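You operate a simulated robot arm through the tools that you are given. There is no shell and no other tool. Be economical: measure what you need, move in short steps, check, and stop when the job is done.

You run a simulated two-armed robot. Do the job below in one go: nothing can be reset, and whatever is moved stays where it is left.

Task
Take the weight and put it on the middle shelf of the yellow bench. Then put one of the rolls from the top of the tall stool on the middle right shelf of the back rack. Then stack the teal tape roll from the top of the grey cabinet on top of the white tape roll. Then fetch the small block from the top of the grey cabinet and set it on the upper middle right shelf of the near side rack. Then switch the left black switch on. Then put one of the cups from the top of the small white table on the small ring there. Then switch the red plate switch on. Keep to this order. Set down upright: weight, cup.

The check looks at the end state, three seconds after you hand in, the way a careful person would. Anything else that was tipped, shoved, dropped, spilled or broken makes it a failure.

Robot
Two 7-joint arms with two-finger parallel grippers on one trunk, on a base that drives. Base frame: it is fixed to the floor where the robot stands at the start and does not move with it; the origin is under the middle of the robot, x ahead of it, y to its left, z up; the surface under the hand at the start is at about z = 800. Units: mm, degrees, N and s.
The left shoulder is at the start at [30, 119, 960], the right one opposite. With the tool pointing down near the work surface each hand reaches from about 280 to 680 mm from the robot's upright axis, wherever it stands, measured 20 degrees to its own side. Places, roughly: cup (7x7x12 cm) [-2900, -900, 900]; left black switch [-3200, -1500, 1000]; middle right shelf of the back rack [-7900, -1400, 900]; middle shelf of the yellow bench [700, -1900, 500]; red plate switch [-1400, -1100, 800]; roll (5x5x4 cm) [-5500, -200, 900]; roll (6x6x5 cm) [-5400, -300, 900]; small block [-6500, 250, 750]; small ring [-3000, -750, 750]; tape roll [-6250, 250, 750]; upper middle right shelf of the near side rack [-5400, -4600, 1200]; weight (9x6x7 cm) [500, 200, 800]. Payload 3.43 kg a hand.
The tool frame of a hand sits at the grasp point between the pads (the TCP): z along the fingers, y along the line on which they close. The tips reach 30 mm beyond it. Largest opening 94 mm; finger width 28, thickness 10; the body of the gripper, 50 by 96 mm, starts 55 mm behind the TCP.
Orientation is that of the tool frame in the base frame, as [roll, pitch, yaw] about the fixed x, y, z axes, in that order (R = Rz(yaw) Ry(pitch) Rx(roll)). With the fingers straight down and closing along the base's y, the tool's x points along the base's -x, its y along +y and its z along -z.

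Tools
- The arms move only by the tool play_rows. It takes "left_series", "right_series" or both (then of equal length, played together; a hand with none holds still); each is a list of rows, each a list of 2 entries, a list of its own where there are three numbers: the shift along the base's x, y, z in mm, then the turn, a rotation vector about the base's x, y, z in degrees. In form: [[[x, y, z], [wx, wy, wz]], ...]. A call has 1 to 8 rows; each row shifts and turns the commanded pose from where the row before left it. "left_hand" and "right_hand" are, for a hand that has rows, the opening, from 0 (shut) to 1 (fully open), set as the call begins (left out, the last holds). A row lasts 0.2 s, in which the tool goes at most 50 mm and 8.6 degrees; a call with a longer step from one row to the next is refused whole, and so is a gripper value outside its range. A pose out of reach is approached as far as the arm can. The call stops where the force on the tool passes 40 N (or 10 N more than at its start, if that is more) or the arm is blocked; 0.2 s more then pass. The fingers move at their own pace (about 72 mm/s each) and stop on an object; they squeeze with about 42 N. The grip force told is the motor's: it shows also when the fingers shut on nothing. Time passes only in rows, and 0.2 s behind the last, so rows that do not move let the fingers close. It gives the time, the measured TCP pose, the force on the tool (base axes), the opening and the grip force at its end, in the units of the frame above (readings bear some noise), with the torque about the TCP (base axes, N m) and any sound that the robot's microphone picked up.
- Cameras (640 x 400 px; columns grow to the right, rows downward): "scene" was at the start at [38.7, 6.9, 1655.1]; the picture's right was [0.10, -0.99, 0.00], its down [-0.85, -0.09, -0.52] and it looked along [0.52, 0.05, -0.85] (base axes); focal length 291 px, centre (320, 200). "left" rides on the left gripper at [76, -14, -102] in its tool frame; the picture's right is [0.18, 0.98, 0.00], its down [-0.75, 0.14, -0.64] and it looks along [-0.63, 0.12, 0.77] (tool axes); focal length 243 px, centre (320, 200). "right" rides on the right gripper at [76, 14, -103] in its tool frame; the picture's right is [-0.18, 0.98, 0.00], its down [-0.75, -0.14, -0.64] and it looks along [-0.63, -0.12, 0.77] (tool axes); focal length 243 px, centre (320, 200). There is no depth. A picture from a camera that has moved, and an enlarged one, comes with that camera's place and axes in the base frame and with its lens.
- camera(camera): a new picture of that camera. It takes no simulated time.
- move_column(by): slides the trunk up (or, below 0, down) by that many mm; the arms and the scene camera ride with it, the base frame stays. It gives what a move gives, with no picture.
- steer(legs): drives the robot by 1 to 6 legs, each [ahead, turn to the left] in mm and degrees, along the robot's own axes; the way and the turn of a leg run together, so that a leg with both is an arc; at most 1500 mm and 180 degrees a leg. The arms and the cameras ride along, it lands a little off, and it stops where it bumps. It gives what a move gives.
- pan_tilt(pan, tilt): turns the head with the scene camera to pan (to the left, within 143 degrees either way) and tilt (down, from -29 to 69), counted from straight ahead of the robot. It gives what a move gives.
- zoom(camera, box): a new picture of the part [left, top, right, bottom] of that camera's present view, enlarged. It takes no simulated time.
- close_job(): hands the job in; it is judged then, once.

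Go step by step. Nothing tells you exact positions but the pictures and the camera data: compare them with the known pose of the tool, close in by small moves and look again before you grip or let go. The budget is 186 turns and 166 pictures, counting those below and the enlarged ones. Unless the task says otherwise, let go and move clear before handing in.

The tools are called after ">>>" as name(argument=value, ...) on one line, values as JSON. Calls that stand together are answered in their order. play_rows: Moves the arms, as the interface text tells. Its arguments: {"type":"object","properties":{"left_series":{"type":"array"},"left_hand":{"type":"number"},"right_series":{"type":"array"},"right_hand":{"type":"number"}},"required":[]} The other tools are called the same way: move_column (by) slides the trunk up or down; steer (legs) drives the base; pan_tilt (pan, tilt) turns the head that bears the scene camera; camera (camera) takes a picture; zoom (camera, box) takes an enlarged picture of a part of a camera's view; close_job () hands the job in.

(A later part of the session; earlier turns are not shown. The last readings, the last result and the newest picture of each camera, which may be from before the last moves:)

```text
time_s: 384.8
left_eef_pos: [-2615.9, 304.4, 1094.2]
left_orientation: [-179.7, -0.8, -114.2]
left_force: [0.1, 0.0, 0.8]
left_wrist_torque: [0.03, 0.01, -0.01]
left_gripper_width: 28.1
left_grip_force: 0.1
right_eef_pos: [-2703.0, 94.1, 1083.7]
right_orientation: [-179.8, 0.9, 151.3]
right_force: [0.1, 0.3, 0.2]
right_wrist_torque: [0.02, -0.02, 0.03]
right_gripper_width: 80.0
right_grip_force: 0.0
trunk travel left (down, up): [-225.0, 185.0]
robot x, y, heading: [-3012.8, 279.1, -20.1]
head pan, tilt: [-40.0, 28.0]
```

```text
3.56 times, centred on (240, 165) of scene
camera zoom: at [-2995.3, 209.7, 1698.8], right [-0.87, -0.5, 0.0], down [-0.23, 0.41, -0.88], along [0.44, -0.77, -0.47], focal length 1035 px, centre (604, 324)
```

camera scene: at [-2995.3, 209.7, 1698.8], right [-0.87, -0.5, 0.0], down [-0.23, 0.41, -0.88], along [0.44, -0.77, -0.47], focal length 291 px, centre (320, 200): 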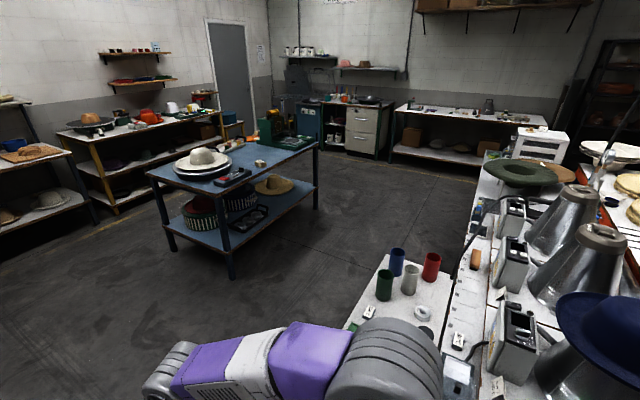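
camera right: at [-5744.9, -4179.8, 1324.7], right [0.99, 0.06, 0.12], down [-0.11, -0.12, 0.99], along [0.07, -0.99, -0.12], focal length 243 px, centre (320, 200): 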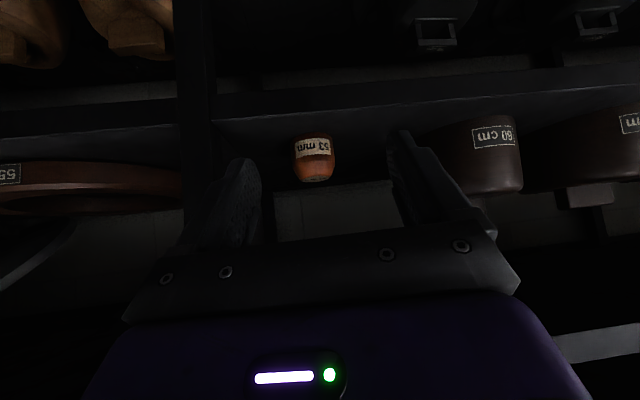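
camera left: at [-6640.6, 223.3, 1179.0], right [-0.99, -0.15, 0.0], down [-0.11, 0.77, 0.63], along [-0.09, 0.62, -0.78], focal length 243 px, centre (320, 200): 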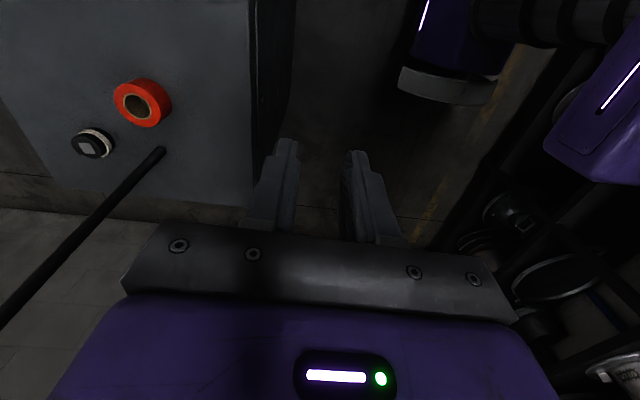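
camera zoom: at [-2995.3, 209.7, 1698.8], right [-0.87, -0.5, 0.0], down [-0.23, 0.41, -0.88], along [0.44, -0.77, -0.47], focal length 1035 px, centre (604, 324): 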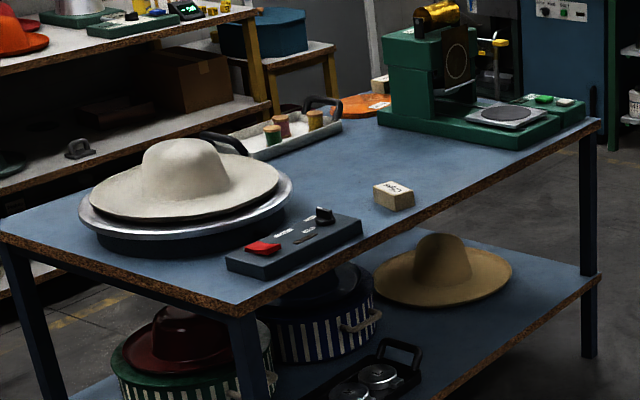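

Three control boxes have black rockers on top, at y≈-1450, -1037 and -635, x≈-3200. Seen from the east side, the left one is the rocker near [-3237, -1451]. I'll drive there and face west.

>>> steer(legs=[[0, 1], [860, 0], [0, -71], [1450, 0], [0, -90], [330, 0]])

>>> pan_tilt(pan=0, tilt=40)

>>> camera(camera="scene")

```text
time_s: 405.1
left_eef_pos: [-2891.5, -1614.5, 1094.4]
left_orientation: [-179.7, -0.9, 87.0]
left_force: [0.0, 0.9, 0.0]
left_wrist_torque: [-0.03, -0.01, -0.01]
left_gripper_width: 28.2
left_grip_force: 0.0
right_eef_pos: [-2886.9, -1386.2, 1085.0]
right_orientation: [-179.8, 0.9, -7.4]
right_force: [0.2, 0.2, -0.8]
right_wrist_torque: [-0.04, -0.03, -0.02]
right_gripper_width: 79.9
right_grip_force: 0.0
trunk travel left (down, up): [-225.0, 185.0]
robot x, y, heading: [-2529.7, -1449.2, -178.8]
head pan, tilt: [-40.0, 28.0]
```

```text
time_s: 406.1
left_eef_pos: [-2891.4, -1614.4, 1095.1]
left_orientation: [-179.7, -0.9, 86.9]
left_force: [0.7, -0.7, 0.1]
left_wrist_torque: [-0.01, -0.01, -0.01]
left_gripper_width: 28.2
left_grip_force: 0.0
right_eef_pos: [-2884.5, -1386.4, 1084.5]
right_orientation: [-179.8, 1.0, -7.4]
right_force: [0.5, 0.3, -0.5]
right_wrist_torque: [0.0, 0.03, 0.02]
right_gripper_width: 79.8
right_grip_force: 0.0
trunk travel left (down, up): [-225.0, 185.0]
robot x, y, heading: [-2529.7, -1444.2, -179.1]
head pan, tilt: [0.0, 40.0]
```

```text
47 pictures are left
camera scene: at [-2584.7, -1447.0, 1680.3], right [-0.02, 1.0, 0.0], down [0.64, 0.01, -0.77], along [-0.77, -0.01, -0.64], focal length 291 px, centre (320, 200)
```

scene: 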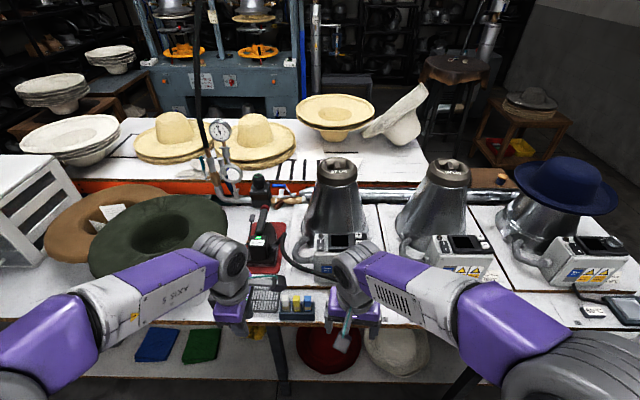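

>>> zoom(camera="scene", box=[270, 215, 510, 305])

>>> camera(camera="right")

```text
2.67 times, centred on (390, 260) of scene
camera zoom: at [-2584.7, -1447.0, 1680.3], right [-0.02, 1.0, 0.0], down [0.64, 0.01, -0.77], along [-0.77, -0.01, -0.64], focal length 776 px, centre (133, 40)
```

zoom: 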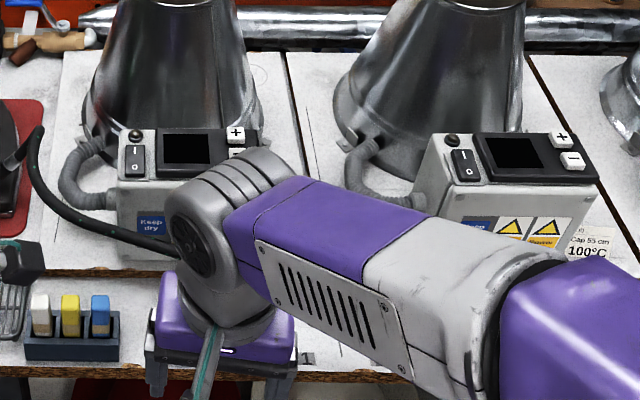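

```text
45 pictures are left
camera right: at [-2808.3, -1410.7, 1184.6], right [-0.31, -0.95, 0.0], down [-0.72, 0.23, 0.66], along [-0.62, 0.2, -0.76], focal length 243 px, centre (320, 200)
```

right: 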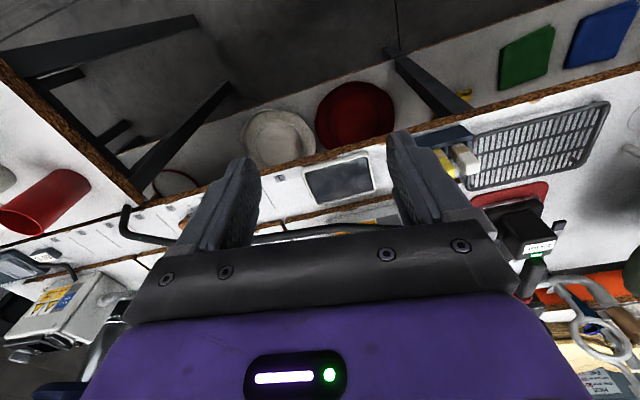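

The left control box has its black rocker on top at about [-3198, -1455, 986], with I on the far end and O near. I'll close up, move the right hand aside and shut the left fingers to use as a pusher.

>>> steer(legs=[[0, -1], [140, 0]])

>>> play_rows(right_series=[[[20, 30, 10], [0, 0, 0]], [[20, 35, 10], [0, 0, 0]], [[10, 35, 0], [0, 0, 0]], [[0, 20, 0], [0, 0, 0]], [[0, 0, 0], [0, 0, 0]]], left_series=[[[-30, 25, 0], [0, 0, 0]], [[-30, 30, 0], [0, 0, 0]], [[-30, 30, 0], [0, 0, 0]], [[-20, 30, 0], [0, 0, 0]], [[0, 0, 0], [0, 0, 0]]], left_hand=0)

>>> zoom(camera="scene", box=[200, 180, 480, 340])

>>> camera(camera="left")

```text
time_s: 407.8
left_eef_pos: [-3033.7, -1607.2, 1094.0]
left_orientation: [-179.8, -0.9, 85.8]
left_force: [-0.2, -1.4, -0.2]
left_wrist_torque: [-0.01, -0.04, 0.01]
left_gripper_width: 28.2
left_grip_force: 0.0
right_eef_pos: [-3024.3, -1379.3, 1083.2]
right_orientation: [-179.7, 1.0, -8.6]
right_force: [0.1, -0.6, -0.7]
right_wrist_torque: [0.01, -0.01, 0.0]
right_gripper_width: 79.9
right_grip_force: 0.1
trunk travel left (down, up): [-225.0, 185.0]
robot x, y, heading: [-2668.9, -1445.4, 179.7]
head pan, tilt: [0.0, 40.0]
```

```text
time_s: 409.0
left_eef_pos: [-3145.1, -1491.7, 1094.8]
left_orientation: [-179.7, -0.9, 85.9]
left_force: [-0.4, 0.1, 0.6]
left_wrist_torque: [0.01, 0.02, -0.01]
left_gripper_width: 0.1
left_grip_force: 33.1
right_eef_pos: [-2974.8, -1259.5, 1105.3]
right_orientation: [-179.7, 1.0, -8.5]
right_force: [0.1, -0.3, 0.0]
right_wrist_torque: [0.01, 0.02, 0.0]
right_gripper_width: 79.7
right_grip_force: 0.0
trunk travel left (down, up): [-225.0, 185.0]
robot x, y, heading: [-2668.9, -1442.9, 179.7]
head pan, tilt: [0.0, 40.0]
```

```text
2.29 times, centred on (340, 260) of scene
camera zoom: at [-2723.3, -1446.7, 1680.4], right [0.0, 1.0, 0.0], down [0.64, 0.0, -0.77], along [-0.77, 0.0, -0.64], focal length 665 px, centre (274, 63)
```

zoom: 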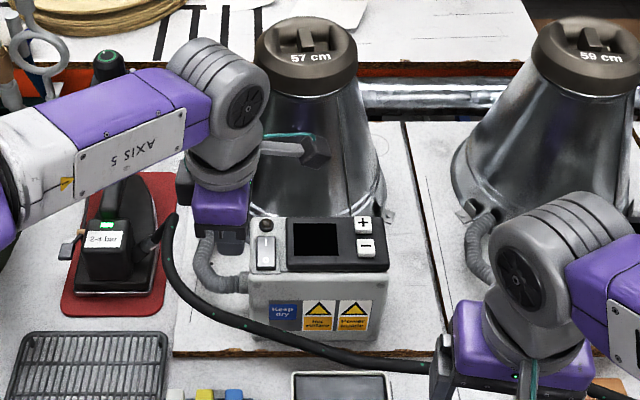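

```text
43 pictures are left
camera left: at [-3153.2, -1415.5, 1199.2], right [0.99, 0.11, 0.0], down [0.09, -0.77, 0.63], along [0.07, -0.63, -0.78], focal length 243 px, centre (320, 200)
```

left: 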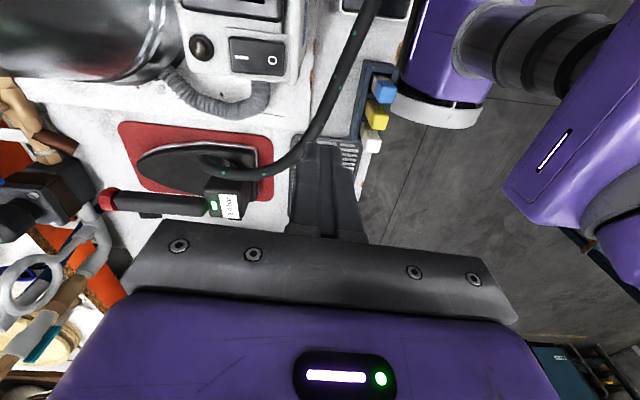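

The left camera confirms the rocker at [-3198, -1454], with the "I" end at x≈-3209. I'll position the closed fingertips above "I".

>>> play_rows(left_series=[[[-32, 18, 0], [0, 0, 0]], [[-32, 20, 0], [0, 0, 0]], [[0, 0, -30], [0, 0, 0]], [[0, 0, -25], [0, 0, 0]], [[0, 0, 0], [0, 0, 0]]])

>>> camera(camera="left")

>>> zoom(camera="scene", box=[260, 210, 420, 310])

```text
time_s: 410.2
left_eef_pos: [-3206.9, -1454.7, 1041.1]
left_orientation: [-179.7, -0.9, 86.0]
left_force: [0.4, 0.5, 0.3]
left_wrist_torque: [-0.02, 0.02, -0.02]
left_gripper_width: 0.0
left_grip_force: 32.7
right_eef_pos: [-2974.5, -1258.4, 1105.2]
right_orientation: [-179.8, 1.0, -8.7]
right_force: [-0.2, 0.9, -0.3]
right_wrist_torque: [0.05, -0.02, 0.0]
right_gripper_width: 79.9
right_grip_force: 0.1
trunk travel left (down, up): [-225.0, 185.0]
robot x, y, heading: [-2668.6, -1448.7, 179.9]
head pan, tilt: [0.0, 40.0]
```

```text
42 pictures are left
camera left: at [-3215.1, -1377.9, 1144.5], right [0.99, 0.11, 0.0], down [0.09, -0.77, 0.63], along [0.07, -0.63, -0.78], focal length 243 px, centre (320, 200)
```

left: 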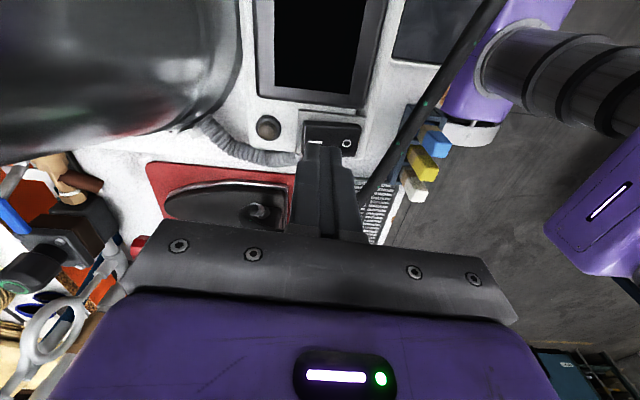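

```text
4.00 times, centred on (340, 260) of scene
camera zoom: at [-2723.7, -1446.1, 1680.3], right [0.0, 1.0, 0.0], down [0.64, 0.0, -0.77], along [-0.77, 0.0, -0.64], focal length 1164 px, centre (240, -40)
```

zoom: 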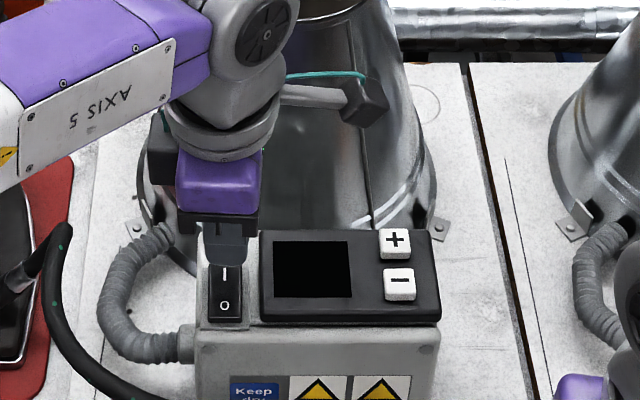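

The tips are over the I end. I'll shift 4 mm further back and press down gently.

>>> play_rows(left_series=[[[-4, 0, -10], [0, 0, 0]], [[0, 0, -8], [0, 0, 0]], [[0, 0, -4], [0, 0, 0]], [[0, 0, -3], [0, 0, 0]], [[0, 0, -2], [0, 0, 0]], [[0, 0, -2], [0, 0, 0]]])

>>> zoom(camera="scene", box=[260, 210, 420, 310])

```text
time_s: 411.6
left_eef_pos: [-3212.0, -1455.1, 1012.0]
left_orientation: [-179.4, -0.9, 85.9]
left_force: [-5.2, 0.0, 7.5]
left_wrist_torque: [-0.1, 0.11, -0.06]
left_gripper_width: 0.0
left_grip_force: 33.6
right_eef_pos: [-2975.6, -1258.8, 1104.6]
right_orientation: [-179.8, 1.0, -8.6]
right_force: [0.0, -0.7, 0.3]
right_wrist_torque: [0.04, 0.02, 0.01]
right_gripper_width: 80.0
right_grip_force: 0.1
trunk travel left (down, up): [-225.0, 185.0]
robot x, y, heading: [-2670.1, -1444.7, 180.1]
head pan, tilt: [0.0, 40.0]
```

```text
4.00 times, centred on (340, 260) of scene
camera zoom: at [-2724.2, -1446.1, 1680.4], right [0.0, 1.0, 0.0], down [0.64, 0.0, -0.77], along [-0.77, 0.0, -0.64], focal length 1164 px, centre (240, -40)
```

zoom: 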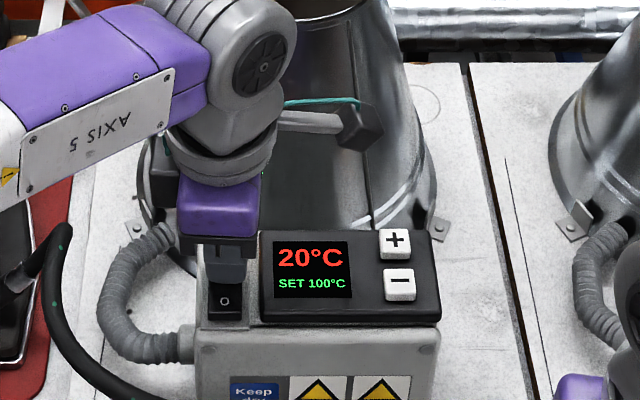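

The display lit up at "20°C, SET 100°C", so the switch is on. I'll lift away, retract, and move to the small white table with the cups.

>>> play_rows(left_series=[[[0, 0, 30], [0, 0, 0]], [[0, 0, 40], [0, 0, 0]], [[40, -20, 10], [0, 0, 0]], [[45, -20, 0], [0, 0, 0]], [[45, -20, 0], [0, 0, 0]], [[40, -20, 0], [0, 0, 0]]])

>>> steer(legs=[[-320, 0], [0, -90], [690, 0], [0, 90]])

>>> camera(camera="scene")

>>> zoom(camera="scene", box=[210, 200, 450, 360])

```text
time_s: 413.0
left_eef_pos: [-3037.9, -1532.8, 1090.6]
left_orientation: [-179.6, -0.8, 85.9]
left_force: [0.7, 0.6, 0.1]
left_wrist_torque: [0.02, 0.02, 0.0]
left_gripper_width: 0.0
left_grip_force: 33.0
right_eef_pos: [-2973.5, -1259.5, 1104.2]
right_orientation: [-179.8, 1.0, -8.6]
right_force: [-0.2, -0.5, -0.5]
right_wrist_torque: [-0.03, 0.0, 0.0]
right_gripper_width: 80.0
right_grip_force: 0.0
trunk travel left (down, up): [-225.0, 185.0]
robot x, y, heading: [-2669.4, -1449.7, 180.0]
head pan, tilt: [0.0, 40.0]
```

```text
time_s: 426.2
left_eef_pos: [-2706.9, -827.0, 1090.7]
left_orientation: [-179.8, -0.8, 83.6]
left_force: [0.5, 0.1, -0.8]
left_wrist_torque: [-0.03, 0.0, -0.01]
left_gripper_width: 0.0
left_grip_force: 33.3
right_eef_pos: [-2632.1, -556.3, 1104.7]
right_orientation: [-179.8, 1.1, -10.9]
right_force: [0.0, 0.0, 0.5]
right_wrist_torque: [0.03, 0.02, 0.03]
right_gripper_width: 79.9
right_grip_force: 0.2
trunk travel left (down, up): [-225.0, 185.0]
robot x, y, heading: [-2332.2, -752.0, 177.4]
head pan, tilt: [0.0, 40.0]
```

```text
39 pictures are left
camera scene: at [-2388.4, -753.6, 1680.3], right [0.04, 1.0, 0.0], down [0.64, -0.03, -0.77], along [-0.77, 0.03, -0.64], focal length 291 px, centre (320, 200)
```

scene: 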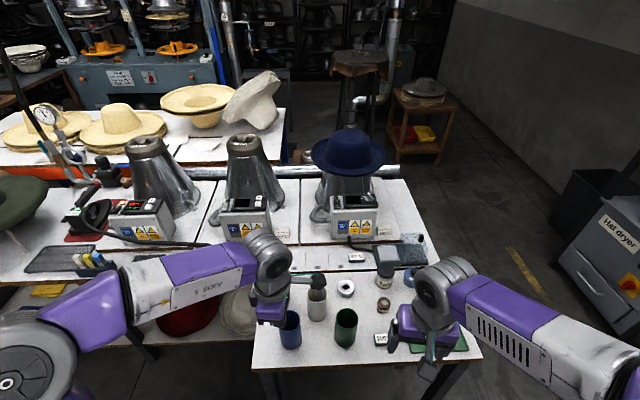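

```text
2.50 times, centred on (330, 280) of scene
camera zoom: at [-2388.4, -753.6, 1680.3], right [0.04, 1.0, 0.0], down [0.64, -0.03, -0.77], along [-0.77, 0.03, -0.64], focal length 728 px, centre (295, 0)
```

zoom: 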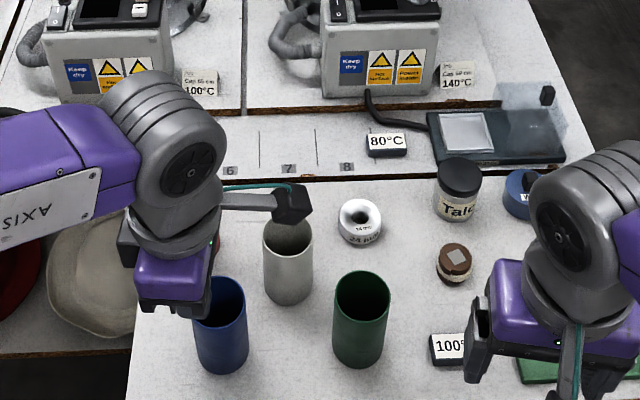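

The ring ("24 mm") is at about [-2952, -645] and the green cup at about [-2801, -663]. I'll move forward slightly, shift the left hand away and bring the open right hand above the green cup.

>>> steer(legs=[[60, 0]])

>>> play_rows(right_series=[[[-10, -10, 0], [0, 0, 4]], [[-20, -20, 0], [0, 0, 4]], [[-25, -27, -25], [0, 0, 0]], [[-27, -27, -25], [0, 0, 0]], [[-27, -26, -25], [0, 0, 0]], [[0, 0, -25], [0, 0, 0]], [[0, 0, 0], [0, 0, 0]]], left_series=[[[20, -40, 0], [0, 0, 0]], [[20, -40, 0], [0, 0, 0]], [[20, -40, 0], [0, 0, 0]], [[0, 0, 0], [0, 0, 0]], [[0, 0, 0], [0, 0, 0]], [[0, 0, 0], [0, 0, 0]], [[0, 0, 0], [0, 0, 0]]], right_hand=1)

>>> camera(camera="right")

>>> zoom(camera="scene", box=[210, 200, 450, 360])

```text
time_s: 427.1
left_eef_pos: [-2768.3, -825.3, 1090.6]
left_orientation: [-179.8, -0.9, 83.6]
left_force: [-0.2, -0.9, -0.5]
left_wrist_torque: [0.0, -0.06, 0.0]
left_gripper_width: 0.1
left_grip_force: 32.9
right_eef_pos: [-2691.1, -555.0, 1104.4]
right_orientation: [-179.8, 0.9, -10.9]
right_force: [-0.5, 0.1, 0.2]
right_wrist_torque: [0.01, -0.03, 0.02]
right_gripper_width: 80.0
right_grip_force: 0.0
trunk travel left (down, up): [-225.0, 185.0]
robot x, y, heading: [-2395.0, -751.1, 177.4]
head pan, tilt: [0.0, 40.0]
```

```text
time_s: 428.7
left_eef_pos: [-2706.7, -945.2, 1091.7]
left_orientation: [-179.7, -0.9, 83.7]
left_force: [0.5, -0.8, 0.0]
left_wrist_torque: [-0.02, 0.0, -0.04]
left_gripper_width: 0.2
left_grip_force: 32.8
right_eef_pos: [-2803.3, -664.1, 1005.5]
right_orientation: [-179.8, 1.0, -3.0]
right_force: [0.6, -0.3, -0.2]
right_wrist_torque: [0.02, 0.06, 0.02]
right_gripper_width: 94.1
right_grip_force: 0.2
trunk travel left (down, up): [-225.0, 185.0]
robot x, y, heading: [-2392.2, -754.7, 177.7]
head pan, tilt: [0.0, 40.0]
```

```text
37 pictures are left
camera right: at [-2723.9, -682.5, 1105.7], right [-0.23, -0.97, 0.0], down [-0.73, 0.18, 0.66], along [-0.64, 0.15, -0.76], focal length 243 px, centre (320, 200)
```

right: 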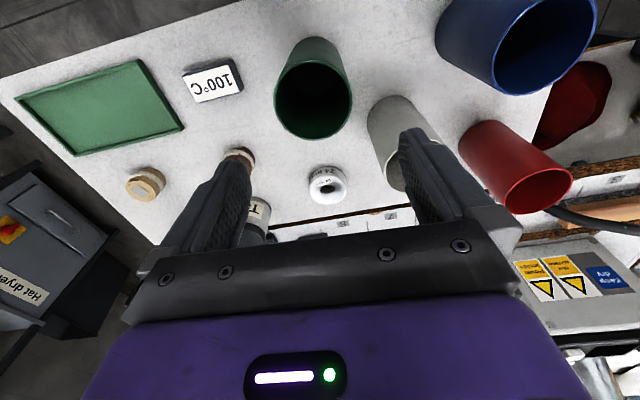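

```text
2.50 times, centred on (330, 280) of scene
camera zoom: at [-2447.9, -751.3, 1680.3], right [0.04, 1.0, 0.0], down [0.64, -0.03, -0.77], along [-0.77, 0.03, -0.64], focal length 728 px, centre (295, 0)
```

zoom: 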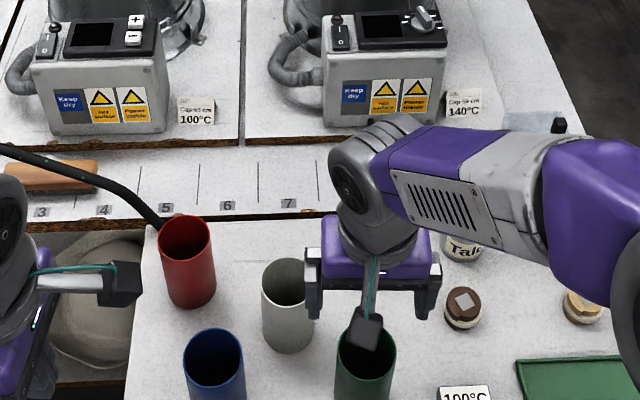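

I'm centred over the green cup within about 5 mm. I'll lower around it.

>>> play_rows(right_series=[[[4, 1, -30], [0, 0, 0]], [[0, 0, -35], [0, 0, 0]], [[0, 0, -35], [0, 0, 0]], [[0, 0, -25], [0, 0, 0]], [[0, 0, -10], [0, 0, 0]], [[0, 0, 0], [0, 0, 0]]])

>>> camera(camera="right")

```text
time_s: 430.1
left_eef_pos: [-2707.6, -945.5, 1091.8]
left_orientation: [-179.7, -0.8, 83.6]
left_force: [-0.4, 0.4, -0.2]
left_wrist_torque: [-0.04, -0.01, -0.03]
left_gripper_width: 0.0
left_grip_force: 32.7
right_eef_pos: [-2796.0, -663.7, 868.5]
right_orientation: [-179.9, 1.0, -2.8]
right_force: [0.6, 0.6, -0.4]
right_wrist_torque: [0.0, -0.02, 0.01]
right_gripper_width: 94.2
right_grip_force: 0.0
trunk travel left (down, up): [-225.0, 185.0]
robot x, y, heading: [-2396.1, -753.6, 178.0]
head pan, tilt: [0.0, 40.0]
```

```text
35 pictures are left
camera right: at [-2717.0, -681.9, 968.9], right [-0.23, -0.97, 0.0], down [-0.73, 0.18, 0.66], along [-0.64, 0.15, -0.76], focal length 243 px, centre (320, 200)
```

right: 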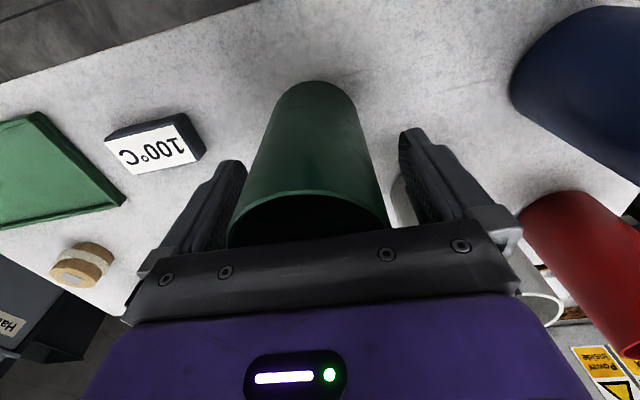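

The cup is between the fingers, slightly to the +y side. I'll shift 5 mm and close.

>>> play_rows(right_series=[[[0, 5, 0], [0, 0, 0]], [[0, 0, 0], [0, 0, 0]]])

>>> play_rows(right_series=[[[0, 0, 0], [0, 0, 0]], [[0, 0, 0], [0, 0, 0]], [[0, 0, 0], [0, 0, 0]]], right_hand=0)

>>> camera(camera="right")

```text
time_s: 430.7
left_eef_pos: [-2707.1, -945.1, 1091.8]
left_orientation: [-179.7, -0.9, 83.5]
left_force: [0.0, 0.3, 0.4]
left_wrist_torque: [-0.01, 0.01, 0.03]
left_gripper_width: 0.3
left_grip_force: 32.8
right_eef_pos: [-2795.4, -659.4, 868.9]
right_orientation: [-179.8, 1.0, -2.9]
right_force: [-0.3, -0.3, -1.1]
right_wrist_torque: [-0.02, 0.04, -0.02]
right_gripper_width: 94.0
right_grip_force: 0.0
trunk travel left (down, up): [-225.0, 185.0]
robot x, y, heading: [-2392.0, -754.5, 177.5]
head pan, tilt: [0.0, 40.0]
```

```text
time_s: 431.5
left_eef_pos: [-2707.3, -945.5, 1091.5]
left_orientation: [-179.7, -0.7, 83.6]
left_force: [1.0, -0.5, 0.3]
left_wrist_torque: [0.01, 0.02, 0.03]
left_gripper_width: 0.0
left_grip_force: 33.1
right_eef_pos: [-2796.9, -657.7, 868.8]
right_orientation: [-179.8, 1.0, -2.9]
right_force: [0.2, -0.5, 2.7]
right_wrist_torque: [-0.07, -0.03, 0.02]
right_gripper_width: 61.7
right_grip_force: 41.5
trunk travel left (down, up): [-225.0, 185.0]
robot x, y, heading: [-2392.3, -753.3, 177.3]
head pan, tilt: [0.0, 40.0]
```

```text
34 pictures are left
camera right: at [-2716.9, -676.7, 969.3], right [-0.23, -0.97, 0.0], down [-0.73, 0.18, 0.66], along [-0.64, 0.15, -0.76], focal length 243 px, centre (320, 200)
```

right: 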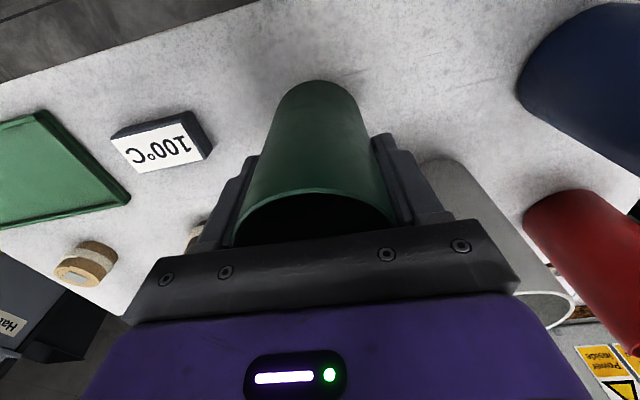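

The cup is gripped at 61.7 mm. I'll lift it 55 mm and carry it over the ring.

>>> play_rows(right_series=[[[0, 0, 15], [0, 0, 0]], [[0, 0, 40], [0, 0, 0]], [[-30, 3, 0], [0, 0, 0]], [[-30, 3, 0], [0, 0, 0]], [[-30, 3, 0], [0, 0, 0]], [[-30, 3, 0], [0, 0, 0]], [[-28, 2, 0], [0, 0, 0]], [[0, 0, 0], [0, 0, 0]]])

>>> camera(camera="right")

>>> zoom(camera="scene", box=[260, 200, 420, 320])

```text
time_s: 433.3
left_eef_pos: [-2706.1, -944.8, 1092.4]
left_orientation: [-179.7, -0.9, 83.6]
left_force: [0.1, -0.7, -0.3]
left_wrist_torque: [0.0, 0.01, -0.02]
left_gripper_width: 0.3
left_grip_force: 32.9
right_eef_pos: [-2943.9, -643.6, 923.7]
right_orientation: [-179.9, 1.0, -2.8]
right_force: [0.0, 0.2, -1.0]
right_wrist_torque: [0.01, 0.03, 0.0]
right_gripper_width: 61.6
right_grip_force: 41.7
trunk travel left (down, up): [-225.0, 185.0]
robot x, y, heading: [-2389.3, -754.2, 177.4]
head pan, tilt: [0.0, 40.0]
```

```text
33 pictures are left
camera right: at [-2865.3, -662.2, 1025.1], right [-0.23, -0.97, 0.0], down [-0.73, 0.18, 0.66], along [-0.64, 0.15, -0.76], focal length 243 px, centre (320, 200)
```

right: 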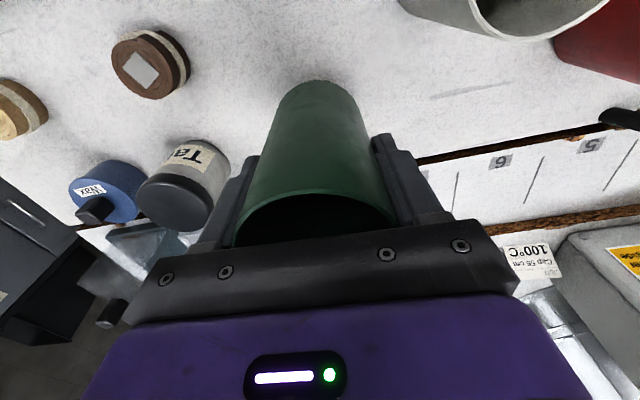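

```text
3.33 times, centred on (340, 260) of scene
camera zoom: at [-2447.4, -750.9, 1680.4], right [0.04, 1.0, 0.0], down [0.64, -0.03, -0.77], along [-0.77, 0.03, -0.64], focal length 970 px, centre (253, 0)
```

zoom: 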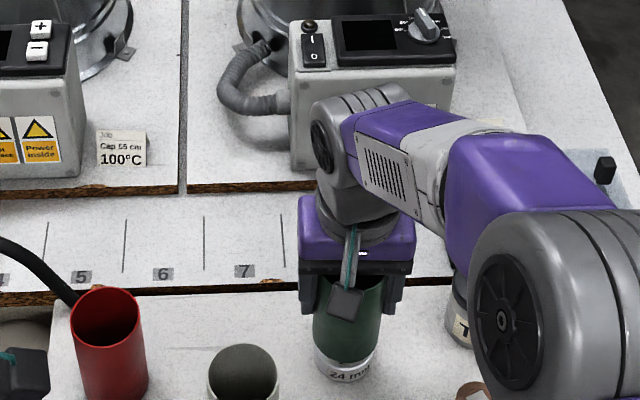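

The ring peeks out under the cup. I'll take a closer zoom for fine alignment.

>>> zoom(camera="scene", box=[320, 270, 380, 320])

```text
8.00 times, centred on (350, 295) of scene
camera zoom: at [-2447.4, -750.9, 1680.4], right [0.04, 1.0, 0.0], down [0.64, -0.03, -0.77], along [-0.77, 0.03, -0.64], focal length 2329 px, centre (80, -560)
```

zoom: 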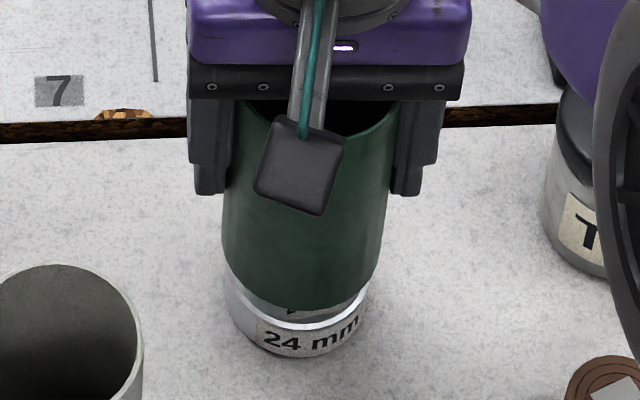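

Sideways it's aligned. The cup needs to go about 10 mm further in -x. I'll correct that and lower to contact.

>>> play_rows(right_series=[[[-10, 0, 0], [0, 0, 0]], [[0, 0, -15], [0, 0, 0]], [[0, 0, -5], [0, 0, 0]], [[0, 0, -3], [0, 0, 0]], [[0, 0, -3], [0, 0, 0]], [[0, 0, 0], [0, 0, 0]]])

>>> zoom(camera="scene", box=[320, 270, 380, 320])

```text
time_s: 434.7
left_eef_pos: [-2707.2, -945.2, 1090.9]
left_orientation: [-179.6, -0.8, 83.5]
left_force: [-0.2, -0.1, 0.3]
left_wrist_torque: [0.02, 0.0, 0.04]
left_gripper_width: 0.0
left_grip_force: 32.6
right_eef_pos: [-2954.6, -644.3, 898.4]
right_orientation: [-179.8, 0.9, -3.0]
right_force: [0.1, -0.1, -0.6]
right_wrist_torque: [0.01, -0.01, 0.01]
right_gripper_width: 61.6
right_grip_force: 41.4
trunk travel left (down, up): [-225.0, 185.0]
robot x, y, heading: [-2392.2, -753.7, 177.6]
head pan, tilt: [0.0, 40.0]
```

```text
8.00 times, centred on (350, 295) of scene
camera zoom: at [-2448.0, -750.9, 1680.3], right [0.04, 1.0, 0.0], down [0.64, -0.03, -0.77], along [-0.77, 0.03, -0.64], focal length 2329 px, centre (80, -560)
```

zoom: 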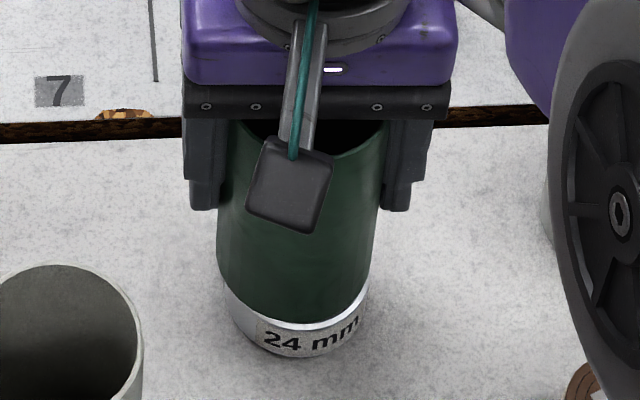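

The cup is nearly concentric with the ring. I'll lower to contact.

>>> play_rows(right_series=[[[0, 1, -2], [0, 0, 0]], [[0, 0, -2], [0, 0, 0]], [[0, 0, -2], [0, 0, 0]], [[0, 0, -2], [0, 0, 0]], [[0, 0, -2], [0, 0, 0]], [[0, 0, -2], [0, 0, 0]]])

>>> zoom(camera="scene", box=[320, 270, 380, 320])

```text
time_s: 436.1
left_eef_pos: [-2705.0, -945.6, 1093.3]
left_orientation: [-179.5, -0.9, 83.6]
left_force: [-0.2, -0.7, 0.4]
left_wrist_torque: [0.02, -0.03, 0.01]
left_gripper_width: 0.1
left_grip_force: 33.3
right_eef_pos: [-2954.4, -643.3, 891.6]
right_orientation: [-179.9, 1.6, -2.9]
right_force: [-0.1, 0.5, 38.0]
right_wrist_torque: [-0.21, -0.35, 0.02]
right_gripper_width: 61.5
right_grip_force: 41.9
trunk travel left (down, up): [-225.0, 185.0]
robot x, y, heading: [-2393.5, -755.4, 177.6]
head pan, tilt: [0.0, 40.0]
```

```text
8.00 times, centred on (350, 295) of scene
camera zoom: at [-2443.9, -751.6, 1680.8], right [0.04, 1.0, 0.0], down [0.64, -0.03, -0.77], along [-0.77, 0.03, -0.64], focal length 2329 px, centre (80, -560)
```

zoom: 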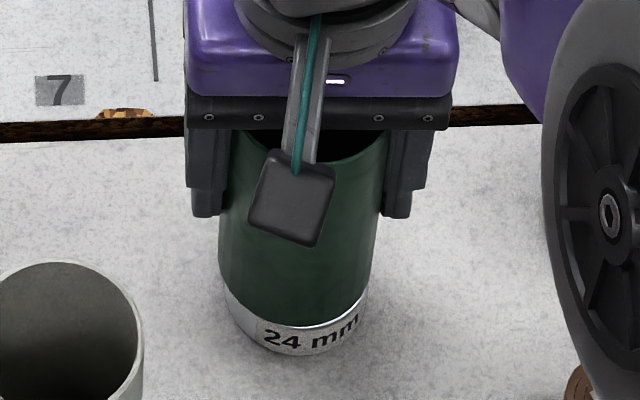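

Firm contact. I'll ease up, then release and rise straight.

>>> play_rows(right_series=[[[0, 0, 2.5], [0, 0, 0]], [[0, 0, 2], [0, 0, 0]], [[0, 0, 0], [0, 0, 0]]])

>>> play_rows(right_series=[[[0, 0, 0], [0, 0, 0]], [[0, 0, 0], [0, 0, 0]], [[0, 0, 0], [0, 0, 0]]], right_hand=1)

>>> play_rows(right_series=[[[0, 0, 15], [0, 0, 0]], [[0, 0, 35], [0, 0, 0]], [[0, 0, 40], [0, 0, 0]], [[0, 0, 45], [0, 0, 0]], [[40, 0, 20], [0, 0, 0]], [[45, 0, 10], [0, 0, 0]], [[45, 0, 10], [0, 0, 0]], [[45, 0, 0], [0, 0, 0]]])

>>> zoom(camera="scene", box=[260, 200, 420, 320])

>>> camera(camera="right")

```text
time_s: 436.9
left_eef_pos: [-2707.1, -945.6, 1091.8]
left_orientation: [-179.7, -0.9, 83.6]
left_force: [-0.3, -0.2, 0.0]
left_wrist_torque: [0.02, 0.02, 0.01]
left_gripper_width: 0.0
left_grip_force: 32.6
right_eef_pos: [-2953.6, -643.6, 890.8]
right_orientation: [-179.7, 1.0, -3.0]
right_force: [-5.4, -1.8, 14.4]
right_wrist_torque: [-0.22, 0.59, -0.07]
right_gripper_width: 61.4
right_grip_force: 41.6
trunk travel left (down, up): [-225.0, 185.0]
robot x, y, heading: [-2392.2, -750.6, 177.4]
head pan, tilt: [0.0, 40.0]
```

```text
time_s: 437.7
left_eef_pos: [-2707.0, -945.8, 1090.7]
left_orientation: [-179.7, -1.0, 83.6]
left_force: [0.5, 0.4, 0.5]
left_wrist_torque: [0.0, -0.02, -0.04]
left_gripper_width: 0.0
left_grip_force: 33.3
right_eef_pos: [-2952.7, -643.7, 889.8]
right_orientation: [-179.8, 0.9, -2.9]
right_force: [0.0, 0.5, -0.2]
right_wrist_torque: [0.01, -0.01, 0.0]
right_gripper_width: 94.1
right_grip_force: 0.0
trunk travel left (down, up): [-225.0, 185.0]
robot x, y, heading: [-2391.0, -751.3, 177.8]
head pan, tilt: [0.0, 40.0]
```

```text
time_s: 439.5
left_eef_pos: [-2706.3, -944.5, 1091.9]
left_orientation: [-179.7, -0.8, 83.6]
left_force: [-0.4, -0.7, 0.7]
left_wrist_torque: [-0.05, 0.0, -0.04]
left_gripper_width: 0.0
left_grip_force: 33.4
right_eef_pos: [-2778.8, -643.6, 1068.0]
right_orientation: [-179.8, 1.0, -2.8]
right_force: [-0.5, 0.2, 0.1]
right_wrist_torque: [0.02, 0.01, 0.04]
right_gripper_width: 94.1
right_grip_force: 0.0
trunk travel left (down, up): [-225.0, 185.0]
robot x, y, heading: [-2391.9, -753.3, 177.7]
head pan, tilt: [0.0, 40.0]
```

```text
3.33 times, centred on (340, 260) of scene
camera zoom: at [-2446.6, -750.6, 1680.4], right [0.04, 1.0, 0.0], down [0.64, -0.03, -0.77], along [-0.77, 0.03, -0.64], focal length 970 px, centre (253, 0)
```

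zoom: 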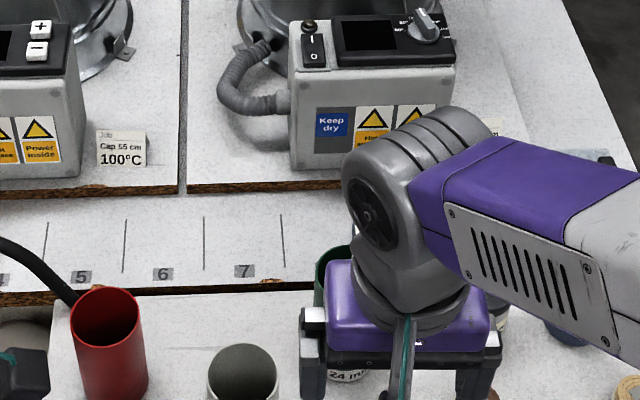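

```text
27 pictures are left
camera right: at [-2700.7, -661.9, 1167.0], right [-0.23, -0.97, 0.0], down [-0.73, 0.18, 0.66], along [-0.64, 0.15, -0.75], focal length 243 px, centre (320, 200)
```

right: 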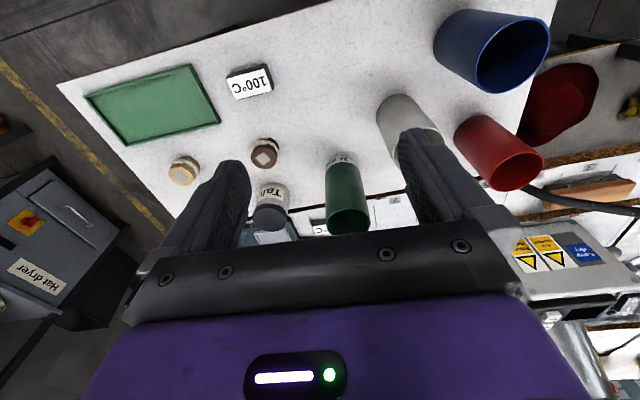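

The green cup stands upright on the ring. Finally, the red plate switch on the blue table at about [-1399, -1152]. I'll drive to its west side, facing east.

>>> steer(legs=[[-150, 0], [0, 129.3], [600, 0], [0, 53]])

>>> pan_tilt(pan=5, tilt=42)

>>> camera(camera="scene")

```text
time_s: 451.5
left_eef_pos: [-1582.5, -1044.5, 1091.7]
left_orientation: [-179.7, -0.9, -95.4]
left_force: [-0.3, -0.2, -0.8]
left_wrist_torque: [0.02, 0.0, 0.01]
left_gripper_width: 0.0
left_grip_force: 33.4
right_eef_pos: [-1502.8, -1343.2, 1065.8]
right_orientation: [-179.8, 1.0, 178.1]
right_force: [0.1, -0.6, -0.2]
right_wrist_torque: [0.01, 0.02, 0.01]
right_gripper_width: 94.2
right_grip_force: 0.0
trunk travel left (down, up): [-225.0, 185.0]
robot x, y, heading: [-1890.6, -1242.1, -1.4]
head pan, tilt: [0.0, 40.0]
```

```text
time_s: 452.2
left_eef_pos: [-1582.3, -1043.8, 1092.2]
left_orientation: [-179.7, -0.7, -95.4]
left_force: [-0.5, 0.0, 0.4]
left_wrist_torque: [0.02, 0.03, 0.01]
left_gripper_width: 0.0
left_grip_force: 33.6
right_eef_pos: [-1503.3, -1344.5, 1066.1]
right_orientation: [-179.7, 1.0, 178.2]
right_force: [0.0, -0.4, 0.0]
right_wrist_torque: [0.0, 0.03, 0.05]
right_gripper_width: 94.0
right_grip_force: 0.1
trunk travel left (down, up): [-225.0, 185.0]
robot x, y, heading: [-1888.8, -1240.0, -1.8]
head pan, tilt: [5.0, 42.0]
```

```text
26 pictures are left
camera scene: at [-1838.3, -1235.8, 1677.4], right [0.06, -1.0, 0.0], down [-0.67, -0.04, -0.74], along [0.74, 0.05, -0.67], focal length 291 px, centre (320, 200)
```

scene: 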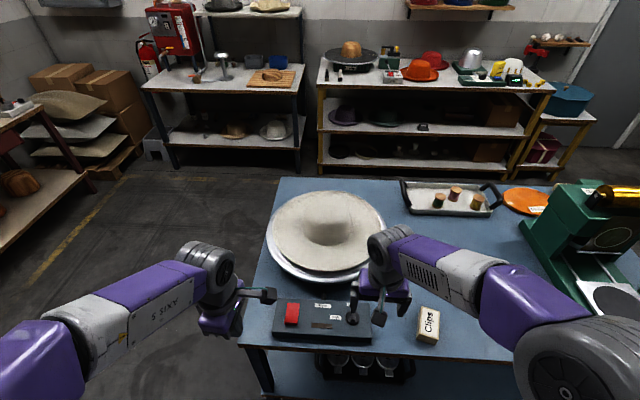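

>>> zoom(camera="scene", box=[250, 280, 410, 360])

>>> camera(camera="left")

```text
4.00 times, centred on (330, 320) of scene
camera zoom: at [-1838.3, -1235.8, 1677.4], right [0.06, -1.0, 0.0], down [-0.67, -0.04, -0.74], along [0.74, 0.05, -0.67], focal length 1164 px, centre (280, -280)
```

zoom: 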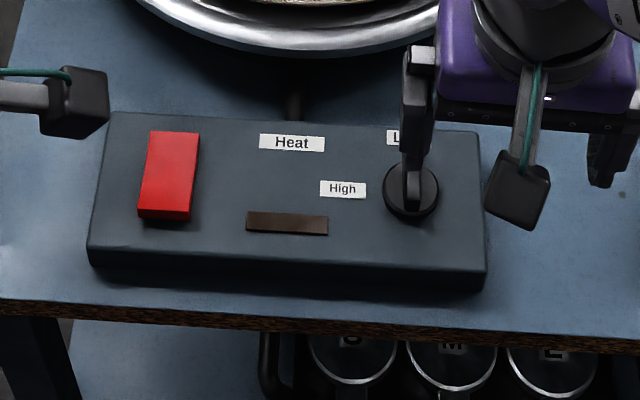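

```text
24 pictures are left
camera left: at [-1575.9, -1119.0, 1196.0], right [-1.0, -0.09, 0.0], down [-0.07, 0.77, 0.63], along [-0.05, 0.63, -0.78], focal length 243 px, centre (320, 200)
```

left: 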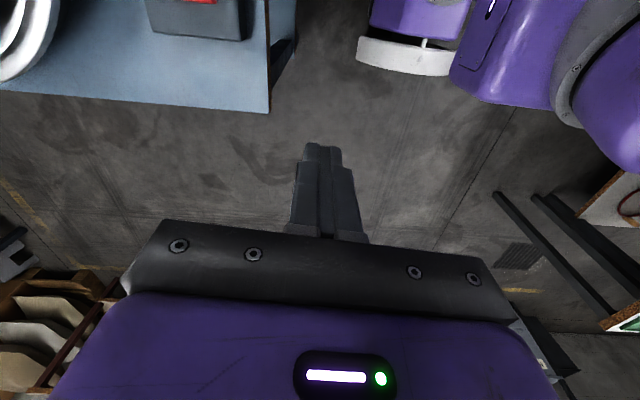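

The red rocker is at about [-1421, -1121] on a dark "Heat" box whose indicator is dark. I'll bring the closed left hand near and look closely at its tilt and markings.

>>> play_rows(left_series=[[[37, -12, -10], [0, 0, 0]], [[37, -13, -25], [0, 0, 0]], [[37, -13, -25], [0, 0, 0]], [[36, -13, -25], [0, 0, 0]], [[0, 0, 0], [0, 0, 0]]])

>>> zoom(camera="left", box=[200, 20, 440, 180])

>>> zoom(camera="scene", box=[260, 285, 340, 345])

```text
time_s: 453.4
left_eef_pos: [-1434.7, -1096.2, 1007.2]
left_orientation: [-179.7, -0.8, -95.4]
left_force: [0.2, -0.3, 0.6]
left_wrist_torque: [0.0, -0.02, 0.0]
left_gripper_width: 0.4
left_grip_force: 33.2
right_eef_pos: [-1504.5, -1343.8, 1065.9]
right_orientation: [-179.8, 1.1, 178.1]
right_force: [0.6, 0.6, -0.3]
right_wrist_torque: [0.02, 0.02, -0.01]
right_gripper_width: 94.0
right_grip_force: 0.0
trunk travel left (down, up): [-225.0, 185.0]
robot x, y, heading: [-1895.7, -1240.6, -1.3]
head pan, tilt: [5.0, 42.0]
```

```text
2.50 times, centred on (320, 100) of left
camera zoom: at [-1428.7, -1170.1, 1111.1], right [-1.0, -0.09, 0.0], down [-0.07, 0.77, 0.63], along [-0.05, 0.63, -0.78], focal length 606 px, centre (320, 450)
```

zoom: 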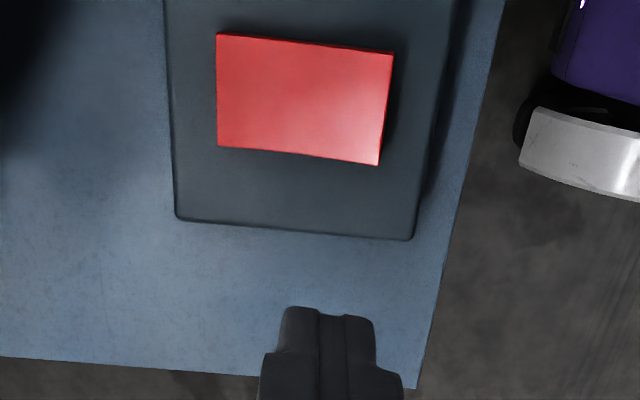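

```text
6.67 times, centred on (300, 315) of scene
camera zoom: at [-1839.5, -1235.5, 1677.5], right [0.06, -1.0, 0.0], down [-0.67, -0.04, -0.74], along [0.74, 0.05, -0.67], focal length 1941 px, centre (453, -567)
```

zoom: 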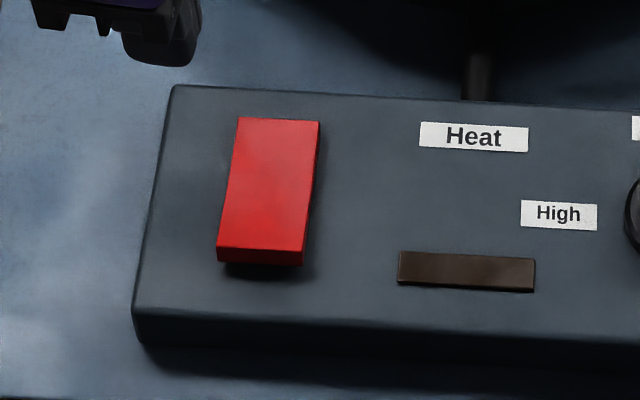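

The plate's near end is raised and the far end is down, so with the indicator dark, on means pressing the near end at about [-1445, -1123]. I'll position above it.

>>> play_rows(left_series=[[[-9, -27, 0], [0, 0, 0]], [[0, 0, -35], [0, 0, 0]], [[0, 0, -35], [0, 0, 0]], [[0, 0, -35], [0, 0, 0]], [[0, 0, -10], [0, 0, 0]], [[0, 0, 0], [0, 0, 0]]])

>>> zoom(camera="scene", box=[250, 270, 350, 345])

>>> camera(camera="left")

```text
time_s: 454.8
left_eef_pos: [-1445.5, -1122.4, 892.7]
left_orientation: [-179.7, -0.8, -95.4]
left_force: [0.5, -0.4, -0.4]
left_wrist_torque: [-0.01, 0.01, -0.01]
left_gripper_width: 0.0
left_grip_force: 33.2
right_eef_pos: [-1503.8, -1343.8, 1066.3]
right_orientation: [-179.9, 1.0, 178.1]
right_force: [-0.1, 0.1, 1.4]
right_wrist_torque: [0.05, 0.03, 0.01]
right_gripper_width: 94.2
right_grip_force: 0.0
trunk travel left (down, up): [-225.0, 185.0]
robot x, y, heading: [-1896.3, -1241.6, -1.5]
head pan, tilt: [5.0, 42.0]
```

```text
5.33 times, centred on (300, 308) of scene
camera zoom: at [-1838.1, -1235.7, 1677.4], right [0.06, -1.0, 0.0], down [-0.67, -0.04, -0.74], along [0.74, 0.05, -0.67], focal length 1553 px, centre (427, -373)
```

zoom: 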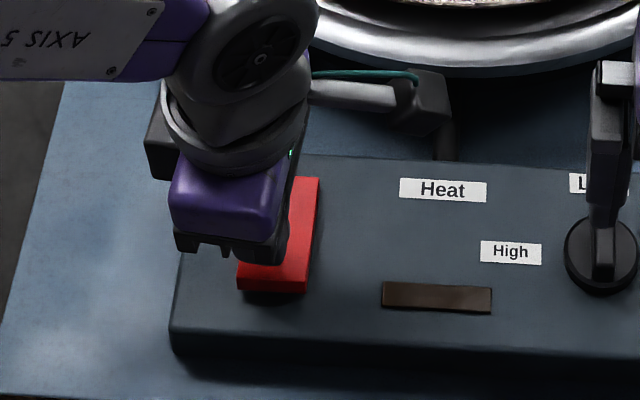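

```text
20 pictures are left
camera left: at [-1438.4, -1196.9, 996.6], right [-1.0, -0.09, 0.0], down [-0.07, 0.77, 0.63], along [-0.06, 0.63, -0.78], focal length 243 px, centre (320, 200)
```

left: 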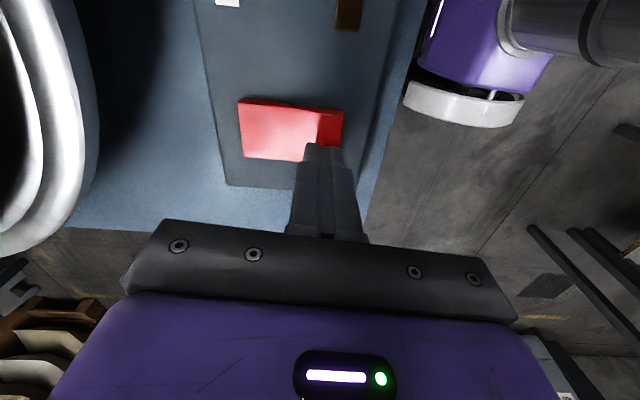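

The fingertip is above the raised end. I'll press down gently.

>>> play_rows(left_series=[[[0, 0, -10], [0, 0, 0]], [[0, 0, -8], [0, 0, 0]], [[0, 0, -4], [0, 0, 0]], [[0, 0, -3], [0, 0, 0]], [[0, 0, -3], [0, 0, 0]], [[0, 0, -3], [0, 0, 0]]])

>>> zoom(camera="scene", box=[250, 270, 350, 345])

```text
time_s: 455.7
left_eef_pos: [-1446.4, -1122.2, 875.4]
left_orientation: [-179.4, -0.7, -95.2]
left_force: [-13.3, 1.6, 25.2]
left_wrist_torque: [0.34, 0.13, 0.17]
left_gripper_width: 0.0
left_grip_force: 33.5
right_eef_pos: [-1505.7, -1342.6, 1067.3]
right_orientation: [-179.8, 1.0, 178.0]
right_force: [0.0, 0.6, -0.6]
right_wrist_torque: [0.02, 0.01, -0.02]
right_gripper_width: 93.9
right_grip_force: 0.1
trunk travel left (down, up): [-225.0, 185.0]
robot x, y, heading: [-1888.9, -1240.8, -1.5]
head pan, tilt: [5.0, 42.0]
stopped in row 4 (left hand): the force on the tool passed its limit at 47 N (the readings are from after the stop); the commanded pose is now the measured one
```

```text
5.33 times, centred on (300, 308) of scene
camera zoom: at [-1841.9, -1235.7, 1677.7], right [0.06, -1.0, 0.0], down [-0.67, -0.04, -0.74], along [0.74, 0.05, -0.67], focal length 1553 px, centre (427, -373)
```

zoom: 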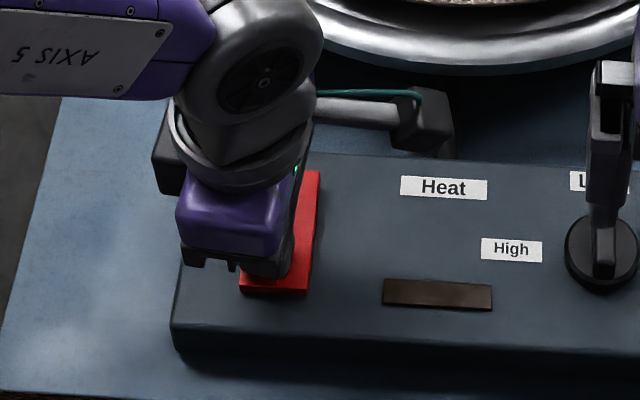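

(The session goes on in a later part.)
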